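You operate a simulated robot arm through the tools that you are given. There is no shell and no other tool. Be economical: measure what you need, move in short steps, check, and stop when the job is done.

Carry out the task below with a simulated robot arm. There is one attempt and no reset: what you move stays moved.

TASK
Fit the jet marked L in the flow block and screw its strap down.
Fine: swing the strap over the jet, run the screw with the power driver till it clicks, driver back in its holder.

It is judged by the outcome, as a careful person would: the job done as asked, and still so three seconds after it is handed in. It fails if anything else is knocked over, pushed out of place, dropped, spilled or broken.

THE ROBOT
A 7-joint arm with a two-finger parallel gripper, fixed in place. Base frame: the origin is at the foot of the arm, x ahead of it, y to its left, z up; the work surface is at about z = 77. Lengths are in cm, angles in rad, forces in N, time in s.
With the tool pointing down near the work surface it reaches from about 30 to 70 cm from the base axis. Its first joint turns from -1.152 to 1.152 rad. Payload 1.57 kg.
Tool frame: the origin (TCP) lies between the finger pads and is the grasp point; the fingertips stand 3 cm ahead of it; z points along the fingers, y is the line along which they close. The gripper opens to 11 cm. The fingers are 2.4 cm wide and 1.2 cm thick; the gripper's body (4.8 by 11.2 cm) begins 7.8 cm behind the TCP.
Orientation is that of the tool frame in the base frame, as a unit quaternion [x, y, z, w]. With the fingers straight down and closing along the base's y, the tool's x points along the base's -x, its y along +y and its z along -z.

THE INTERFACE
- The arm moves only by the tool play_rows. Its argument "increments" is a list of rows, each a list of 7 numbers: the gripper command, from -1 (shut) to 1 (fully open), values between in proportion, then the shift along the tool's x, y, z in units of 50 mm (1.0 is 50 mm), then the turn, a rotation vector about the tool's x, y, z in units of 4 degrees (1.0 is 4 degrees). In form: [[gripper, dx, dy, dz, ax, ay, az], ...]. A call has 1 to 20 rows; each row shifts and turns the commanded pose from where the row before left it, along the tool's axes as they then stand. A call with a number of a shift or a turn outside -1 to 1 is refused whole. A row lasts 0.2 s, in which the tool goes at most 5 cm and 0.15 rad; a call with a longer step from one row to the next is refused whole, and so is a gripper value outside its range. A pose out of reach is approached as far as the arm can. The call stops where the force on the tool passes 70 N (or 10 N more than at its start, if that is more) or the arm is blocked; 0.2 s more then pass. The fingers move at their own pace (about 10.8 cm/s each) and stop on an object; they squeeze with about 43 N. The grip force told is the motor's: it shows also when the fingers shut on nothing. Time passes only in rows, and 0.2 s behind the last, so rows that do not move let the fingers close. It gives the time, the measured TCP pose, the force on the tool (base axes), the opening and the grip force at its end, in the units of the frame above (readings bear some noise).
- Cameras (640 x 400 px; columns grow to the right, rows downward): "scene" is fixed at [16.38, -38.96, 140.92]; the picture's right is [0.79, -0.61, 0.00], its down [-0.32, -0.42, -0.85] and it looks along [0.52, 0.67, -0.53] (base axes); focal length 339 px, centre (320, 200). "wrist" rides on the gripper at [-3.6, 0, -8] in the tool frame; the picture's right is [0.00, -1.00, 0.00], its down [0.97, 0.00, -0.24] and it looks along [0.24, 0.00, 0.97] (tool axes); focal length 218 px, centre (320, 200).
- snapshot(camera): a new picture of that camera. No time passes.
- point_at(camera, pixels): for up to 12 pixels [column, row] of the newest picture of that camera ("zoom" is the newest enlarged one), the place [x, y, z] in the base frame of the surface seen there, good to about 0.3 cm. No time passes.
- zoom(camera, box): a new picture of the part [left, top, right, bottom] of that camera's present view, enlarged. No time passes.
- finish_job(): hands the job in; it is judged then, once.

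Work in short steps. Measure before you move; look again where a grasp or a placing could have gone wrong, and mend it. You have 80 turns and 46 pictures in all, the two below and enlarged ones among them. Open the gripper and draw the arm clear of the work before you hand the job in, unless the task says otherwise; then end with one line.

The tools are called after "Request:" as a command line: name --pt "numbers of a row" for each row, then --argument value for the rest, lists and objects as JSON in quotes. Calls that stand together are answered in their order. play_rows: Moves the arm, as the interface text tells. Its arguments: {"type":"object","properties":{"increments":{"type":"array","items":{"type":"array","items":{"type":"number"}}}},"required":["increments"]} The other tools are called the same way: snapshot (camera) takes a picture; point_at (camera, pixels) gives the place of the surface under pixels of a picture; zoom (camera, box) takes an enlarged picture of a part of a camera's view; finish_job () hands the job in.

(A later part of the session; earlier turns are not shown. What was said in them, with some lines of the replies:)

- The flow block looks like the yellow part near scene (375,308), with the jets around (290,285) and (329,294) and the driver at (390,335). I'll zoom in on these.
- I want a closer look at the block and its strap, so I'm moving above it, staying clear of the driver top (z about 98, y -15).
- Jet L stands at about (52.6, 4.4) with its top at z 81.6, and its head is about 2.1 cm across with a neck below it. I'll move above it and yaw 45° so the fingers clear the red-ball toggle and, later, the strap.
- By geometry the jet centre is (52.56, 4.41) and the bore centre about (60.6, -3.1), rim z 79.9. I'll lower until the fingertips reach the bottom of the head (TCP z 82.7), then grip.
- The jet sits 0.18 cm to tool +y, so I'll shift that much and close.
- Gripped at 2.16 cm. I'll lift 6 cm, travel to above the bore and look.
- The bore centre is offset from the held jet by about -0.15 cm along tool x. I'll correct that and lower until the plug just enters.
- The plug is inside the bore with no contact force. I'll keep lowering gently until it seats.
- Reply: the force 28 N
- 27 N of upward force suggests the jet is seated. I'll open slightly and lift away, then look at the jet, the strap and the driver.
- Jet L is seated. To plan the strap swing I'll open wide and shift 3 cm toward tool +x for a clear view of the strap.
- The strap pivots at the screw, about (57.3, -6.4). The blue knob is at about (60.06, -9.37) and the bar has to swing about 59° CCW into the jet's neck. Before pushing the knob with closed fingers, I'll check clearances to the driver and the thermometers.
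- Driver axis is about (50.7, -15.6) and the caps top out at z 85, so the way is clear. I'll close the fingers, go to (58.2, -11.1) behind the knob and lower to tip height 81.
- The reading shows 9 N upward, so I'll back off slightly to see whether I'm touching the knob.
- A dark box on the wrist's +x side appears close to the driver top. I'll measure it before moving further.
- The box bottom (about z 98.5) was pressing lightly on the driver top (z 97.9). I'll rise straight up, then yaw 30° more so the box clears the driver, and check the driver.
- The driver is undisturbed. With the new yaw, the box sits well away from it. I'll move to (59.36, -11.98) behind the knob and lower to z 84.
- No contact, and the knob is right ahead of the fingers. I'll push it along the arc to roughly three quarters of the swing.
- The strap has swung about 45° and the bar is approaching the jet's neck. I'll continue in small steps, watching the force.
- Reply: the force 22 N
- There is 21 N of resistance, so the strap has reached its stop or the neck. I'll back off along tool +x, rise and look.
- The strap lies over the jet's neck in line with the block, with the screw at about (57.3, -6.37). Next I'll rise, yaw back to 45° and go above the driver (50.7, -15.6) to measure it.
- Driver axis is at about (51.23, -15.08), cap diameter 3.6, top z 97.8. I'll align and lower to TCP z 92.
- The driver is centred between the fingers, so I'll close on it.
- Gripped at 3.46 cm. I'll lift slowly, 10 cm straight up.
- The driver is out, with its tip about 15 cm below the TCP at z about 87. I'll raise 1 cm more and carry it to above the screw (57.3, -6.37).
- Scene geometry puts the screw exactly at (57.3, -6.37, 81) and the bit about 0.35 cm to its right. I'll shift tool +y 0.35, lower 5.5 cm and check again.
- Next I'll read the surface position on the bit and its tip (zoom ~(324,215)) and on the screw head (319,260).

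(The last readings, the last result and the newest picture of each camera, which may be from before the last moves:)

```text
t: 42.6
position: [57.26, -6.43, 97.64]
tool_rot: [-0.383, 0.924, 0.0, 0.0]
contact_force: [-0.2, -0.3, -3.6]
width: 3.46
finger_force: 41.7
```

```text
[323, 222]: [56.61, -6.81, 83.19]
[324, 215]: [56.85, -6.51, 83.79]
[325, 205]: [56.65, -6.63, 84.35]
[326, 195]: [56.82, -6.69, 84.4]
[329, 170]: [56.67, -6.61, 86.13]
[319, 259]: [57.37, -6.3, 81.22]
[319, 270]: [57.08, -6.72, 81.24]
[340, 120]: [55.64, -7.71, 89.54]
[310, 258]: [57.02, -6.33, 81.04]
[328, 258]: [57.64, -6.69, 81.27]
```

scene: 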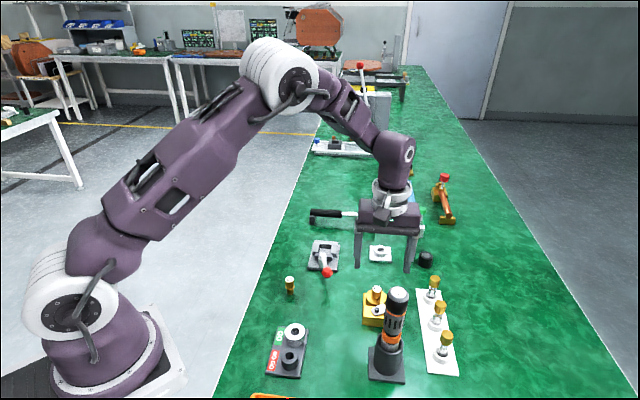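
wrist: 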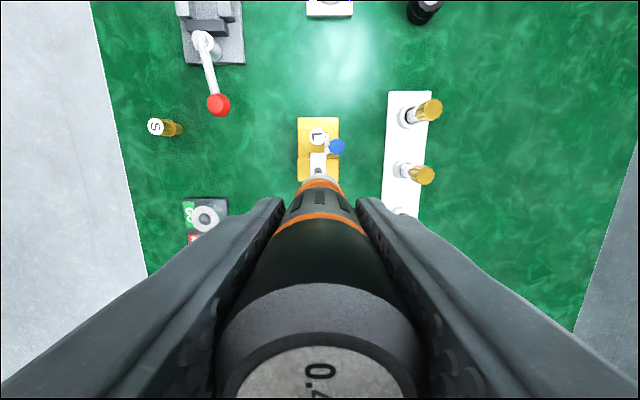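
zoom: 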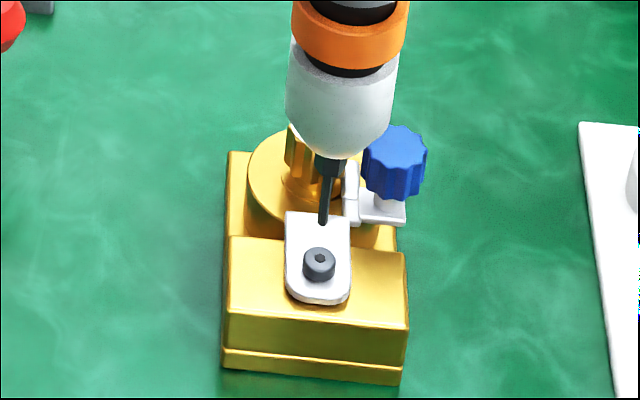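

Laterally the bit lines up with the socket, but it seems about 0.2 cm short toward the camera. I'll nudge tool -x by 0.15, lower 1.4 cm to just above the head, and compare directly.

Request:
play_rows --pt "-1 -0.03 0.01 0 0 0 0" --pt "-1 0 0 0.1 0 0 0" --pt "-1 0 0 0.1 0 0 0" --pt "-1 0 0 0.08 0 0 0" --pt "-1 0 0 0 0 0 0"

Request:
zoom --camera "scene" --box '[362, 290, 392, 320]'

Request:
point_at --camera "zoom" --pixels '[[310, 180], [310, 200], [310, 220], [310, 240], [310, 150], [310, 260], [280, 260], [340, 260]]'

```text
t: 43.8
position: [57.2, -6.24, 96.15]
tool_rot: [-0.383, 0.924, 0.0, 0.0]
contact_force: [0.2, 0.1, -3.3]
width: 3.45
finger_force: 41.6
```

```text
13.33 times, centred on (377, 305) of scene
```

zoom: 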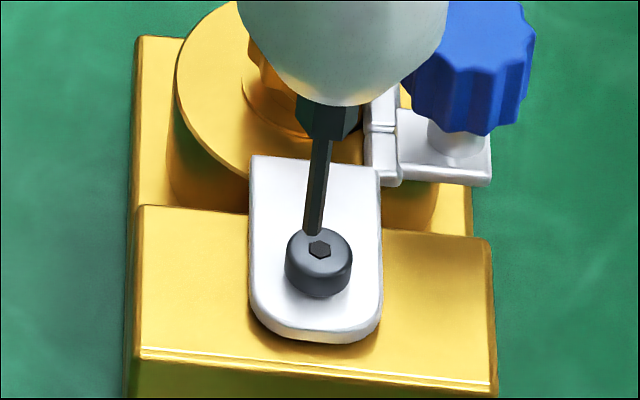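

```text
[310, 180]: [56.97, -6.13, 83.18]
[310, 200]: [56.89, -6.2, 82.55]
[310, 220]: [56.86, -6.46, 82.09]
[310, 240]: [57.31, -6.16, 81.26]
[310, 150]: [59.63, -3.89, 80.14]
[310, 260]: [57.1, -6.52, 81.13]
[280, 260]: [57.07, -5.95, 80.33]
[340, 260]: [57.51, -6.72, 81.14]
```

The tip at (312,235) would land slightly left of the socket (320,250). I'll correct by about 0.17 cm (tool -y) and 0.12 (tool -x), then lower gently to contact.

Request:
play_rows --pt "-1 -0.025 -0.034 0 0 0 0" --pt "-1 0 0 0.03 0 0 0" --pt "-1 0 0 0.03 0 0 0" --pt "-1 0 0 0.02 0 0 0" --pt "-1 0 0 0.02 0 0 0" --pt "-1 0 0 0 0 0 0"

```text
t: 45.2
position: [57.35, -6.14, 95.66]
tool_rot: [-0.383, 0.924, 0.0, 0.0]
contact_force: [0.9, -0.3, -2.9]
width: 3.45
finger_force: 41.5
```

Request:
play_rows --pt "-1 0 0 0.02 0 0 0" --pt "-1 0 0 0.02 0 0 0" --pt "-1 0 0 0.02 0 0 0" --pt "-1 0 0 0 0 0 0"

```text
t: 46.2
position: [57.35, -6.23, 95.55]
tool_rot: [-0.383, 0.924, 0.0, 0.001]
contact_force: [-0.7, 1.0, 24.4]
width: 3.43
finger_force: 42.0
```

Contact at 24 N. I'll hold the pressure for a couple of seconds to let the driver run.

Request:
play_rows --pt "-1 0 0 0 0 0 0" --pt "-1 0 0 0 0 0 0" --pt "-1 0 0 0 0 0 0" --pt "-1 0 0 0 0 0 0" --pt "-1 0 0 0 0 0 0" --pt "-1 0 0 0 0 0 0" --pt "-1 0 0 0 0 0 0" --pt "-1 0 0 0 0 0 0"

Request:
zoom --camera "scene" --box '[362, 290, 392, 320]'

```text
t: 48.0
position: [57.32, -6.22, 95.46]
tool_rot: [-0.383, 0.924, -0.001, 0.0]
contact_force: [6.3, -0.8, 19.8]
width: 3.42
finger_force: 42.1
```

```text
13.33 times, centred on (377, 305) of scene
```

zoom: 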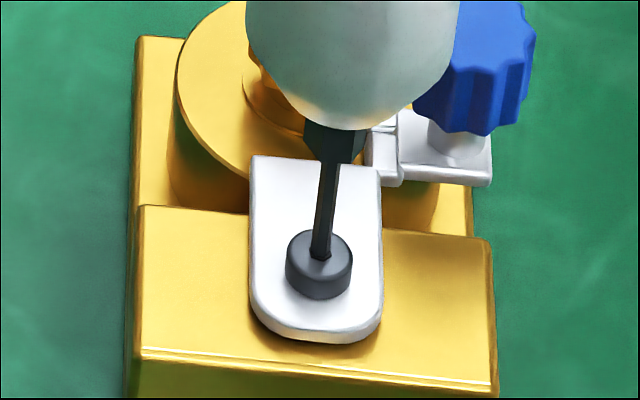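

The bit appears seated in the socket, but the screw head hasn't visibly sunk. I'll press a little harder and watch the z and force readings.

Request:
play_rows --pt "-1 0 0 0.02 0 0 0" --pt "-1 0 0 0.01 0 0 0" --pt "-1 0 0 0 0 0 0" --pt "-1 0 0 0 0 0 0" --pt "-1 0 0 0 0 0 0" --pt "-1 0 0 0 0 0 0"

```text
t: 49.4
position: [57.24, -6.1, 95.21]
tool_rot: [-0.383, 0.924, 0.001, 0.0]
contact_force: [4.4, -2.2, 26.3]
width: 3.43
finger_force: 41.5
```

z fell 0.25 cm while the force stayed about the same, so the screw may be running in. I'll keep following it down.

Request:
play_rows --pt "-1 0 0 0.01 0 0 0" --pt "-1 0 0 0 0 0 0" --pt "-1 0 0 0 0 0 0" --pt "-1 0 0 0 0 0 0" --pt "-1 0 0 0 0 0 0" --pt "-1 0 0 0 0 0 0" --pt "-1 0 0 0 0 0 0" --pt "-1 0 0 0 0 0 0" --pt "-1 0 0 0 0 0 0" --pt "-1 0 0 0 0 0 0"

```text
t: 51.6
position: [57.37, -6.23, 95.15]
tool_rot: [-0.382, 0.924, 0.0, 0.0]
contact_force: [-2.0, -1.8, 26.7]
width: 3.42
finger_force: 41.9
```

Request:
zoom --camera "scene" --box '[362, 290, 392, 320]'

Request:
point_at --camera "zoom" --pixels '[[300, 265], [340, 262], [318, 230], [319, 210], [320, 275]]'

```text
13.33 times, centred on (377, 305) of scene
```

zoom: 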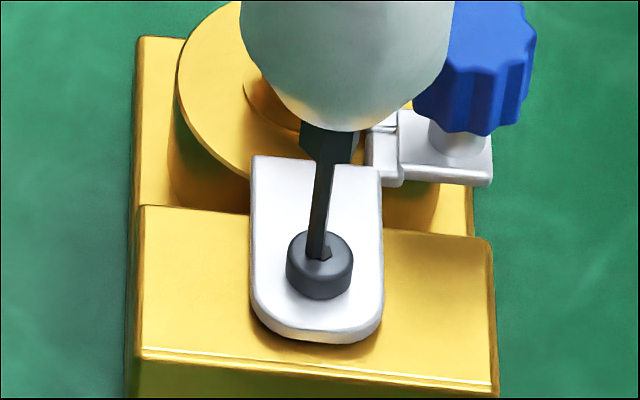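

```text
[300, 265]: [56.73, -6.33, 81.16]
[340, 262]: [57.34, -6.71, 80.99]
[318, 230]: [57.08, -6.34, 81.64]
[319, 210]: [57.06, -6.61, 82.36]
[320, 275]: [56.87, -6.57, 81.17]
```

The bit is on the head surface just left of the socket, and the driver slipped up slightly in the grip (about 0.3 cm). I'll unload, shift about 0.1 cm (tool -x, -y), and lower gently again, using force to feel for the socket.

Request:
play_rows --pt "-1 0 0 -0.06 0 0 0" --pt "-1 -0.022 -0.013 0 0 0 0" --pt "-1 0 0 0 0 0 0" --pt "-1 0 0 0.02 0 0 0" --pt "-1 0 0 0.02 0 0 0" --pt "-1 0 0 0.01 0 0 0" --pt "-1 0 0 0 0 0 0"

```text
t: 53.2
position: [57.48, -6.18, 95.31]
tool_rot: [-0.383, 0.924, 0.0, 0.001]
contact_force: [-1.7, -0.4, 7.8]
width: 3.42
finger_force: 41.5
```

Request:
play_rows --pt "-1 0 0 0.01 0 0 0" --pt "-1 0 0 0.01 0 0 0" --pt "-1 0 0 0 0 0 0" --pt "-1 0 0 0 0 0 0" --pt "-1 0 0 0 0 0 0"

```text
t: 54.4
position: [57.48, -6.04, 95.05]
tool_rot: [-0.382, 0.924, 0.0, 0.0]
contact_force: [-5.0, 6.1, 38.2]
width: 3.41
finger_force: 41.6
```

Request:
play_rows --pt "-1 0 0 0 0 0 0" --pt "-1 0 0 0 0 0 0" --pt "-1 0 0 0 0 0 0" --pt "-1 0 0 0 0 0 0" --pt "-1 0 0 0 0 0 0" --pt "-1 0 0 0 0 0 0" --pt "-1 0 0 0 0 0 0" --pt "-1 0 0 0 0 0 0"

```text
t: 56.2
position: [57.57, -6.14, 95.12]
tool_rot: [-0.383, 0.924, 0.0, 0.002]
contact_force: [0.5, 4.8, 34.4]
width: 3.42
finger_force: 41.6
```

The force is steady. I'll unload to light pressure and test with a small lateral shift whether the bit is captured.

Request:
play_rows --pt "-1 0 0 -0.02 0 0 0" --pt "-1 0 0 0 0 0 0" --pt "-1 0 0.04 0 0 0 0" --pt "-1 0 0 0 0 0 0"

Request:
play_rows --pt "-1 0 -0.08 0 0 0 0" --pt "-1 0 0 0 0 0 0" --pt "-1 0 0 0 0 0 0"

```text
t: 57.2
position: [57.31, -6.04, 95.05]
tool_rot: [-0.383, 0.924, 0.001, -0.001]
contact_force: [3.6, -3.2, -3.4]
width: 3.44
finger_force: 41.8
```

```text
t: 58.0
position: [57.62, -6.23, 95.09]
tool_rot: [-0.383, 0.924, 0.001, -0.001]
contact_force: [-3.1, -0.1, -3.0]
width: 3.41
finger_force: 41.7
```

Vertical load vanished at the same height while lateral shifts are resisted, so the bit has dropped into the socket. I'll recentre, press gently again and hold.

Request:
play_rows --pt "-1 0 0.04 0 0 0 0" --pt "-1 0 0 0.01 0 0 0" --pt "-1 0 0 0.01 0 0 0" --pt "-1 0 0 0.01 0 0 0" --pt "-1 0 0 0 0 0 0" --pt "-1 0 0 0 0 0 0" --pt "-1 0 0 0 0 0 0" --pt "-1 0 0 0 0 0 0"

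```text
t: 59.8
position: [57.61, -6.13, 94.97]
tool_rot: [-0.384, 0.924, 0.0, 0.0]
contact_force: [-3.2, -3.1, 1.3]
width: 3.41
finger_force: 41.6
```

Request:
play_rows --pt "-1 0 0 0.015 0 0 0" --pt "-1 0 0 0.015 0 0 0" --pt "-1 0 0 0 0 0 0" --pt "-1 0 0 0 0 0 0" --pt "-1 0 0 0 0 0 0"

```text
t: 61.0
position: [57.53, -5.98, 94.87]
tool_rot: [-0.382, 0.924, 0.0, 0.001]
contact_force: [-6.3, 10.9, 37.7]
width: 3.46
finger_force: 42.2
```

Request:
play_rows --pt "-1 0 0 0 0 0 0" --pt "-1 0 0 0 0 0 0" --pt "-1 0 0 0 0 0 0" --pt "-1 0 0 0 0 0 0" --pt "-1 0 0 0 0 0 0" --pt "-1 0 0 0 0 0 0" --pt "-1 0 0 0 0 0 0" --pt "-1 0 0 0 0 0 0" --pt "-1 0 0 0 0 0 0" --pt "-1 0 0 0 0 0 0"

Request:
zoom --camera "scene" --box '[362, 290, 392, 320]'

```text
t: 63.2
position: [57.62, -6.17, 94.94]
tool_rot: [-0.383, 0.924, 0.0, 0.0]
contact_force: [-1.3, 10.8, 26.7]
width: 3.43
finger_force: 41.5
```

```text
13.33 times, centred on (377, 305) of scene
```

zoom: 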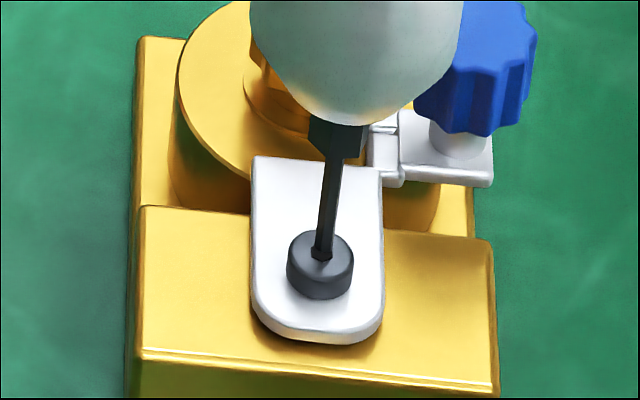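

The bit is now centred in the socket, and the strap and head sit slightly lower than before. I'll keep the pressure on and watch whether anything still advances.

Request:
play_rows --pt "-1 0 0.01 0.01 0 0 0" --pt "-1 0 0 0 0 0 0" --pt "-1 0 0 0 0 0 0" --pt "-1 0 0 0 0 0 0" --pt "-1 0 0 0 0 0 0" --pt "-1 0 0 0 0 0 0" --pt "-1 0 0 0 0 0 0" --pt "-1 0 0 0 0 0 0" --pt "-1 0 0 0 0 0 0" --pt "-1 0 0 0 0 0 0"

Request:
play_rows --pt "-1 0 0 0 0 0 0" --pt "-1 0 0 0 0 0 0" --pt "-1 0 0 0 0 0 0" --pt "-1 0 0 0 0 0 0" --pt "-1 0 0 0 0 0 0" --pt "-1 0 0 0 0 0 0"

```text
t: 65.4
position: [57.55, -6.16, 94.79]
tool_rot: [-0.383, 0.924, -0.001, 0.0]
contact_force: [2.6, 0.1, 37.4]
width: 3.41
finger_force: 41.3
```

```text
t: 66.8
position: [57.41, -6.24, 94.85]
tool_rot: [-0.383, 0.924, -0.001, -0.001]
contact_force: [2.2, -3.3, 36.8]
width: 3.42
finger_force: 41.2
```

Pressure holds steady at about 37 N with no further advance, so the screw should be at its stop. I'll lift the bit out and carry the driver back over its holder by reversing the commanded shifts.

Request:
play_rows --pt "-1 0 0 -0.03 0 0 0" --pt "-1 0 0 -0.05 0 0 0" --pt "-1 0 0 -0.3 0 0 0" --pt "-1 0 0 -0.4 0 0 0" --pt "-1 0 0 -0.4 0 0 0" --pt "-1 0 0 -0.4 0 0 0" --pt "-1 0 0 0 0 0 0" --pt "-1 0.25 -0.05 0 0 0 0" --pt "-1 0.4 -0.075 0 0 0 0" --pt "-1 0.4 -0.075 0 0 0 0" --pt "-1 0.4 -0.075 0 0 0 0" --pt "-1 0.4 -0.075 0 0 0 0" --pt "-1 0.29 -0.05 0 0 0 0" --pt "-1 0 0 0 0 0 0" --pt "-1 0 0 0 0 0 0"

Request:
point_at --camera "scene" --pixels '[[376, 308], [377, 310], [370, 305]]'

```text
t: 70.0
position: [51.17, -15.15, 102.56]
tool_rot: [-0.382, 0.924, 0.001, 0.0]
contact_force: [-0.2, 0.2, -2.9]
width: 3.41
finger_force: 42.1
```

```text
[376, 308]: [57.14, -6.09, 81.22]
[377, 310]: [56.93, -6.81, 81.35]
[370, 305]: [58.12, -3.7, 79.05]
```

Above the holder with only the driver's weight on the tool. I'll lower until the chuck is about to enter and check the force.

Request:
play_rows --pt "-1 0 0 0.3 0 0 0" --pt "-1 0 0 0.3 0 0 0" --pt "-1 0 0 0.3 0 0 0" --pt "-1 0 0 0.2 0 0 0" --pt "-1 0 0 0.1 0 0 0" --pt "-1 0 0 0.1 0 0 0" --pt "-1 0 0 0 0 0 0"

```text
t: 71.6
position: [51.22, -15.16, 96.2]
tool_rot: [-0.382, 0.924, 0.0, 0.0]
contact_force: [0.4, -0.6, -2.4]
width: 3.42
finger_force: 41.7
```

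Request:
play_rows --pt "-1 0 0 0.06 0 0 0" --pt "-1 0 0 0.06 0 0 0" --pt "-1 0 0 0.06 0 0 0" --pt "-1 0 0 0.06 0 0 0" --pt "-1 0 0 0.06 0 0 0" --pt "-1 0 0 0 0 0 0"

```text
t: 73.0
position: [51.37, -15.08, 94.65]
tool_rot: [-0.383, 0.924, -0.001, 0.001]
contact_force: [0.5, 0.2, -3.8]
width: 3.4
finger_force: 41.1
```

Request:
play_rows --pt "-1 0 0 0.06 0 0 0" --pt "-1 0 0 0.06 0 0 0" --pt "-1 0 0 0.06 0 0 0" --pt "-1 0 0 0.06 0 0 0" --pt "-1 0 0 0.06 0 0 0" --pt "-1 0 0 0.06 0 0 0" --pt "-1 0 0 0.06 0 0 0" --pt "-1 0 0 0.06 0 0 0" --pt "-1 0 0 0 0 0 0"

```text
t: 75.0
position: [51.26, -15.05, 92.45]
tool_rot: [-0.383, 0.924, 0.0, 0.0]
contact_force: [0.4, -1.1, -3.8]
width: 3.43
finger_force: 41.8
```

Still free. I'll continue in fine steps toward the seat, expected at z about 91.3–91.9.

Request:
play_rows --pt "-1 0 0 0.04 0 0 0" --pt "-1 0 0 0.04 0 0 0" --pt "-1 0 0 0.02 0 0 0" --pt "-1 0 0 0 0 0 0"

Request:
play_rows --pt "-1 0 0 0.02 0 0 0" --pt "-1 0 0 0.02 0 0 0" --pt "-1 0 0 0 0 0 0"

```text
t: 76.0
position: [51.48, -15.03, 91.87]
tool_rot: [-0.382, 0.924, -0.001, 0.0]
contact_force: [0.7, 0.0, -3.2]
width: 3.39
finger_force: 41.4
```

```text
t: 76.8
position: [51.28, -15.07, 91.53]
tool_rot: [-0.383, 0.924, 0.0, 0.0]
contact_force: [-0.1, -0.9, -3.5]
width: 3.42
finger_force: 41.1
```

Request:
play_rows --pt "-1 0 0 0.02 0 0 0" --pt "-1 0 0 0.02 0 0 0" --pt "-1 0 0 0 0 0 0"

Request:
play_rows --pt "-1 0 0 0.02 0 0 0" --pt "-1 0 0 0.02 0 0 0" --pt "-1 0 0 0 0 0 0"

```text
t: 77.6
position: [51.31, -15.09, 91.52]
tool_rot: [-0.382, 0.924, 0.0, 0.001]
contact_force: [-7.9, 6.4, 38.9]
width: 3.43
finger_force: 41.4
```

```text
t: 78.4
position: [51.42, -15.09, 91.37]
tool_rot: [-0.382, 0.924, -0.002, 0.001]
contact_force: [1.2, -1.6, 38.7]
width: 3.42
finger_force: 41.9
```

It's seated (38 N at z 91.5). I'll unload slightly, open and rise clear.

Request:
play_rows --pt "-1 0 0 -0.03 0 0 0" --pt "-0.25 0 0 0 0 0 0" --pt "0 0 0 0 0 0 0" --pt "0.2 0 0 0 0 0 0" --pt "0.2 0 0 0 0 0 0" --pt "0.2 0 0 -0.4 0 0 0" --pt "0.2 0 0 -0.6 0 0 0" --pt "0.2 0 0 -0.7 0 0 0" --pt "0.2 0 0 -0.7 0 0 0" --pt "0.2 0 0 -0.7 0 0 0" --pt "0.2 0 0 0 0 0 0"

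```text
t: 80.8
position: [51.53, -15.2, 106.89]
tool_rot: [-0.382, 0.924, 0.0, -0.001]
contact_force: [-0.3, 0.1, -0.3]
width: 6.56
finger_force: 0.0
```

For the last picture I'll use the same framing as before. That lets me compare the screw head and strap with their pre-drive positions, and the driver cap edge will be in view too.

Request:
zoom --camera "scene" --box '[362, 290, 392, 320]'

Request:
point_at --camera "zoom" --pixels '[[320, 250], [320, 285], [320, 320], [280, 200], [280, 320], [360, 320], [520, 100], [560, 60], [200, 260]]'

```text
13.33 times, centred on (377, 305) of scene
```

zoom: 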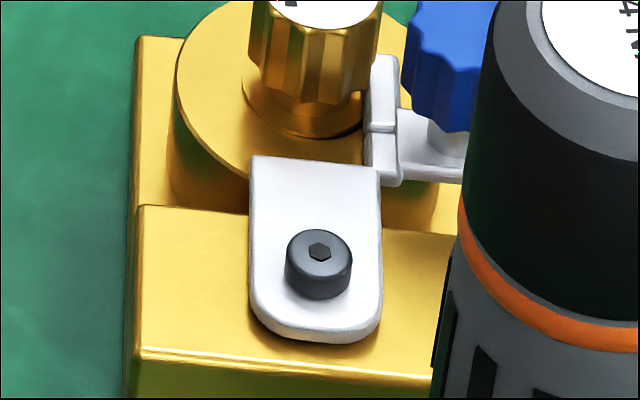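

```text
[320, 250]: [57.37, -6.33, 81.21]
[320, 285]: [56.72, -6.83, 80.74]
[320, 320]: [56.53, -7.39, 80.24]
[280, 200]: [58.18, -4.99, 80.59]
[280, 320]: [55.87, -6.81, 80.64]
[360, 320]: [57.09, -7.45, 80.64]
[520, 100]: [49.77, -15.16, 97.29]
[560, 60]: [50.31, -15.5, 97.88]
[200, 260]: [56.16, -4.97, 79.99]
```

The jet is seated with the strap bar over its neck, and the screw head is flat on the strap. Heights show the bit dropped about 0.25 cm into the socket under load. The driver cap is back at its original height (z 97.9) in the holder. I'll draw the arm up and away, open.

Request:
play_rows --pt "0.5 0 0 -0.6 0 0 0" --pt "1 0 0 -0.6 0 0 0" --pt "1 0 0.5 0 0 0 0" --pt "1 0 0.5 0 0 0 0" --pt "1 0 0.5 0 0 0 0" --pt "1 0 0.5 0 0 0 0" --pt "1 0 0 0 0 0 0"

```text
t: 82.4
position: [44.03, -8.04, 112.93]
tool_rot: [-0.383, 0.924, 0.0, 0.0]
contact_force: [-0.1, 0.5, 0.5]
width: 10.99
finger_force: 0.0
```

Request:
finish_job

```text
The job is handed in.
```

Jet L is seated in the flow block, its strap is swung over the jet's neck, and the driver is back in its holder. I pressed the driver into the strap screw at about 37 N until nothing moved further, but I had no way to confirm the click or test that the strap is tight.
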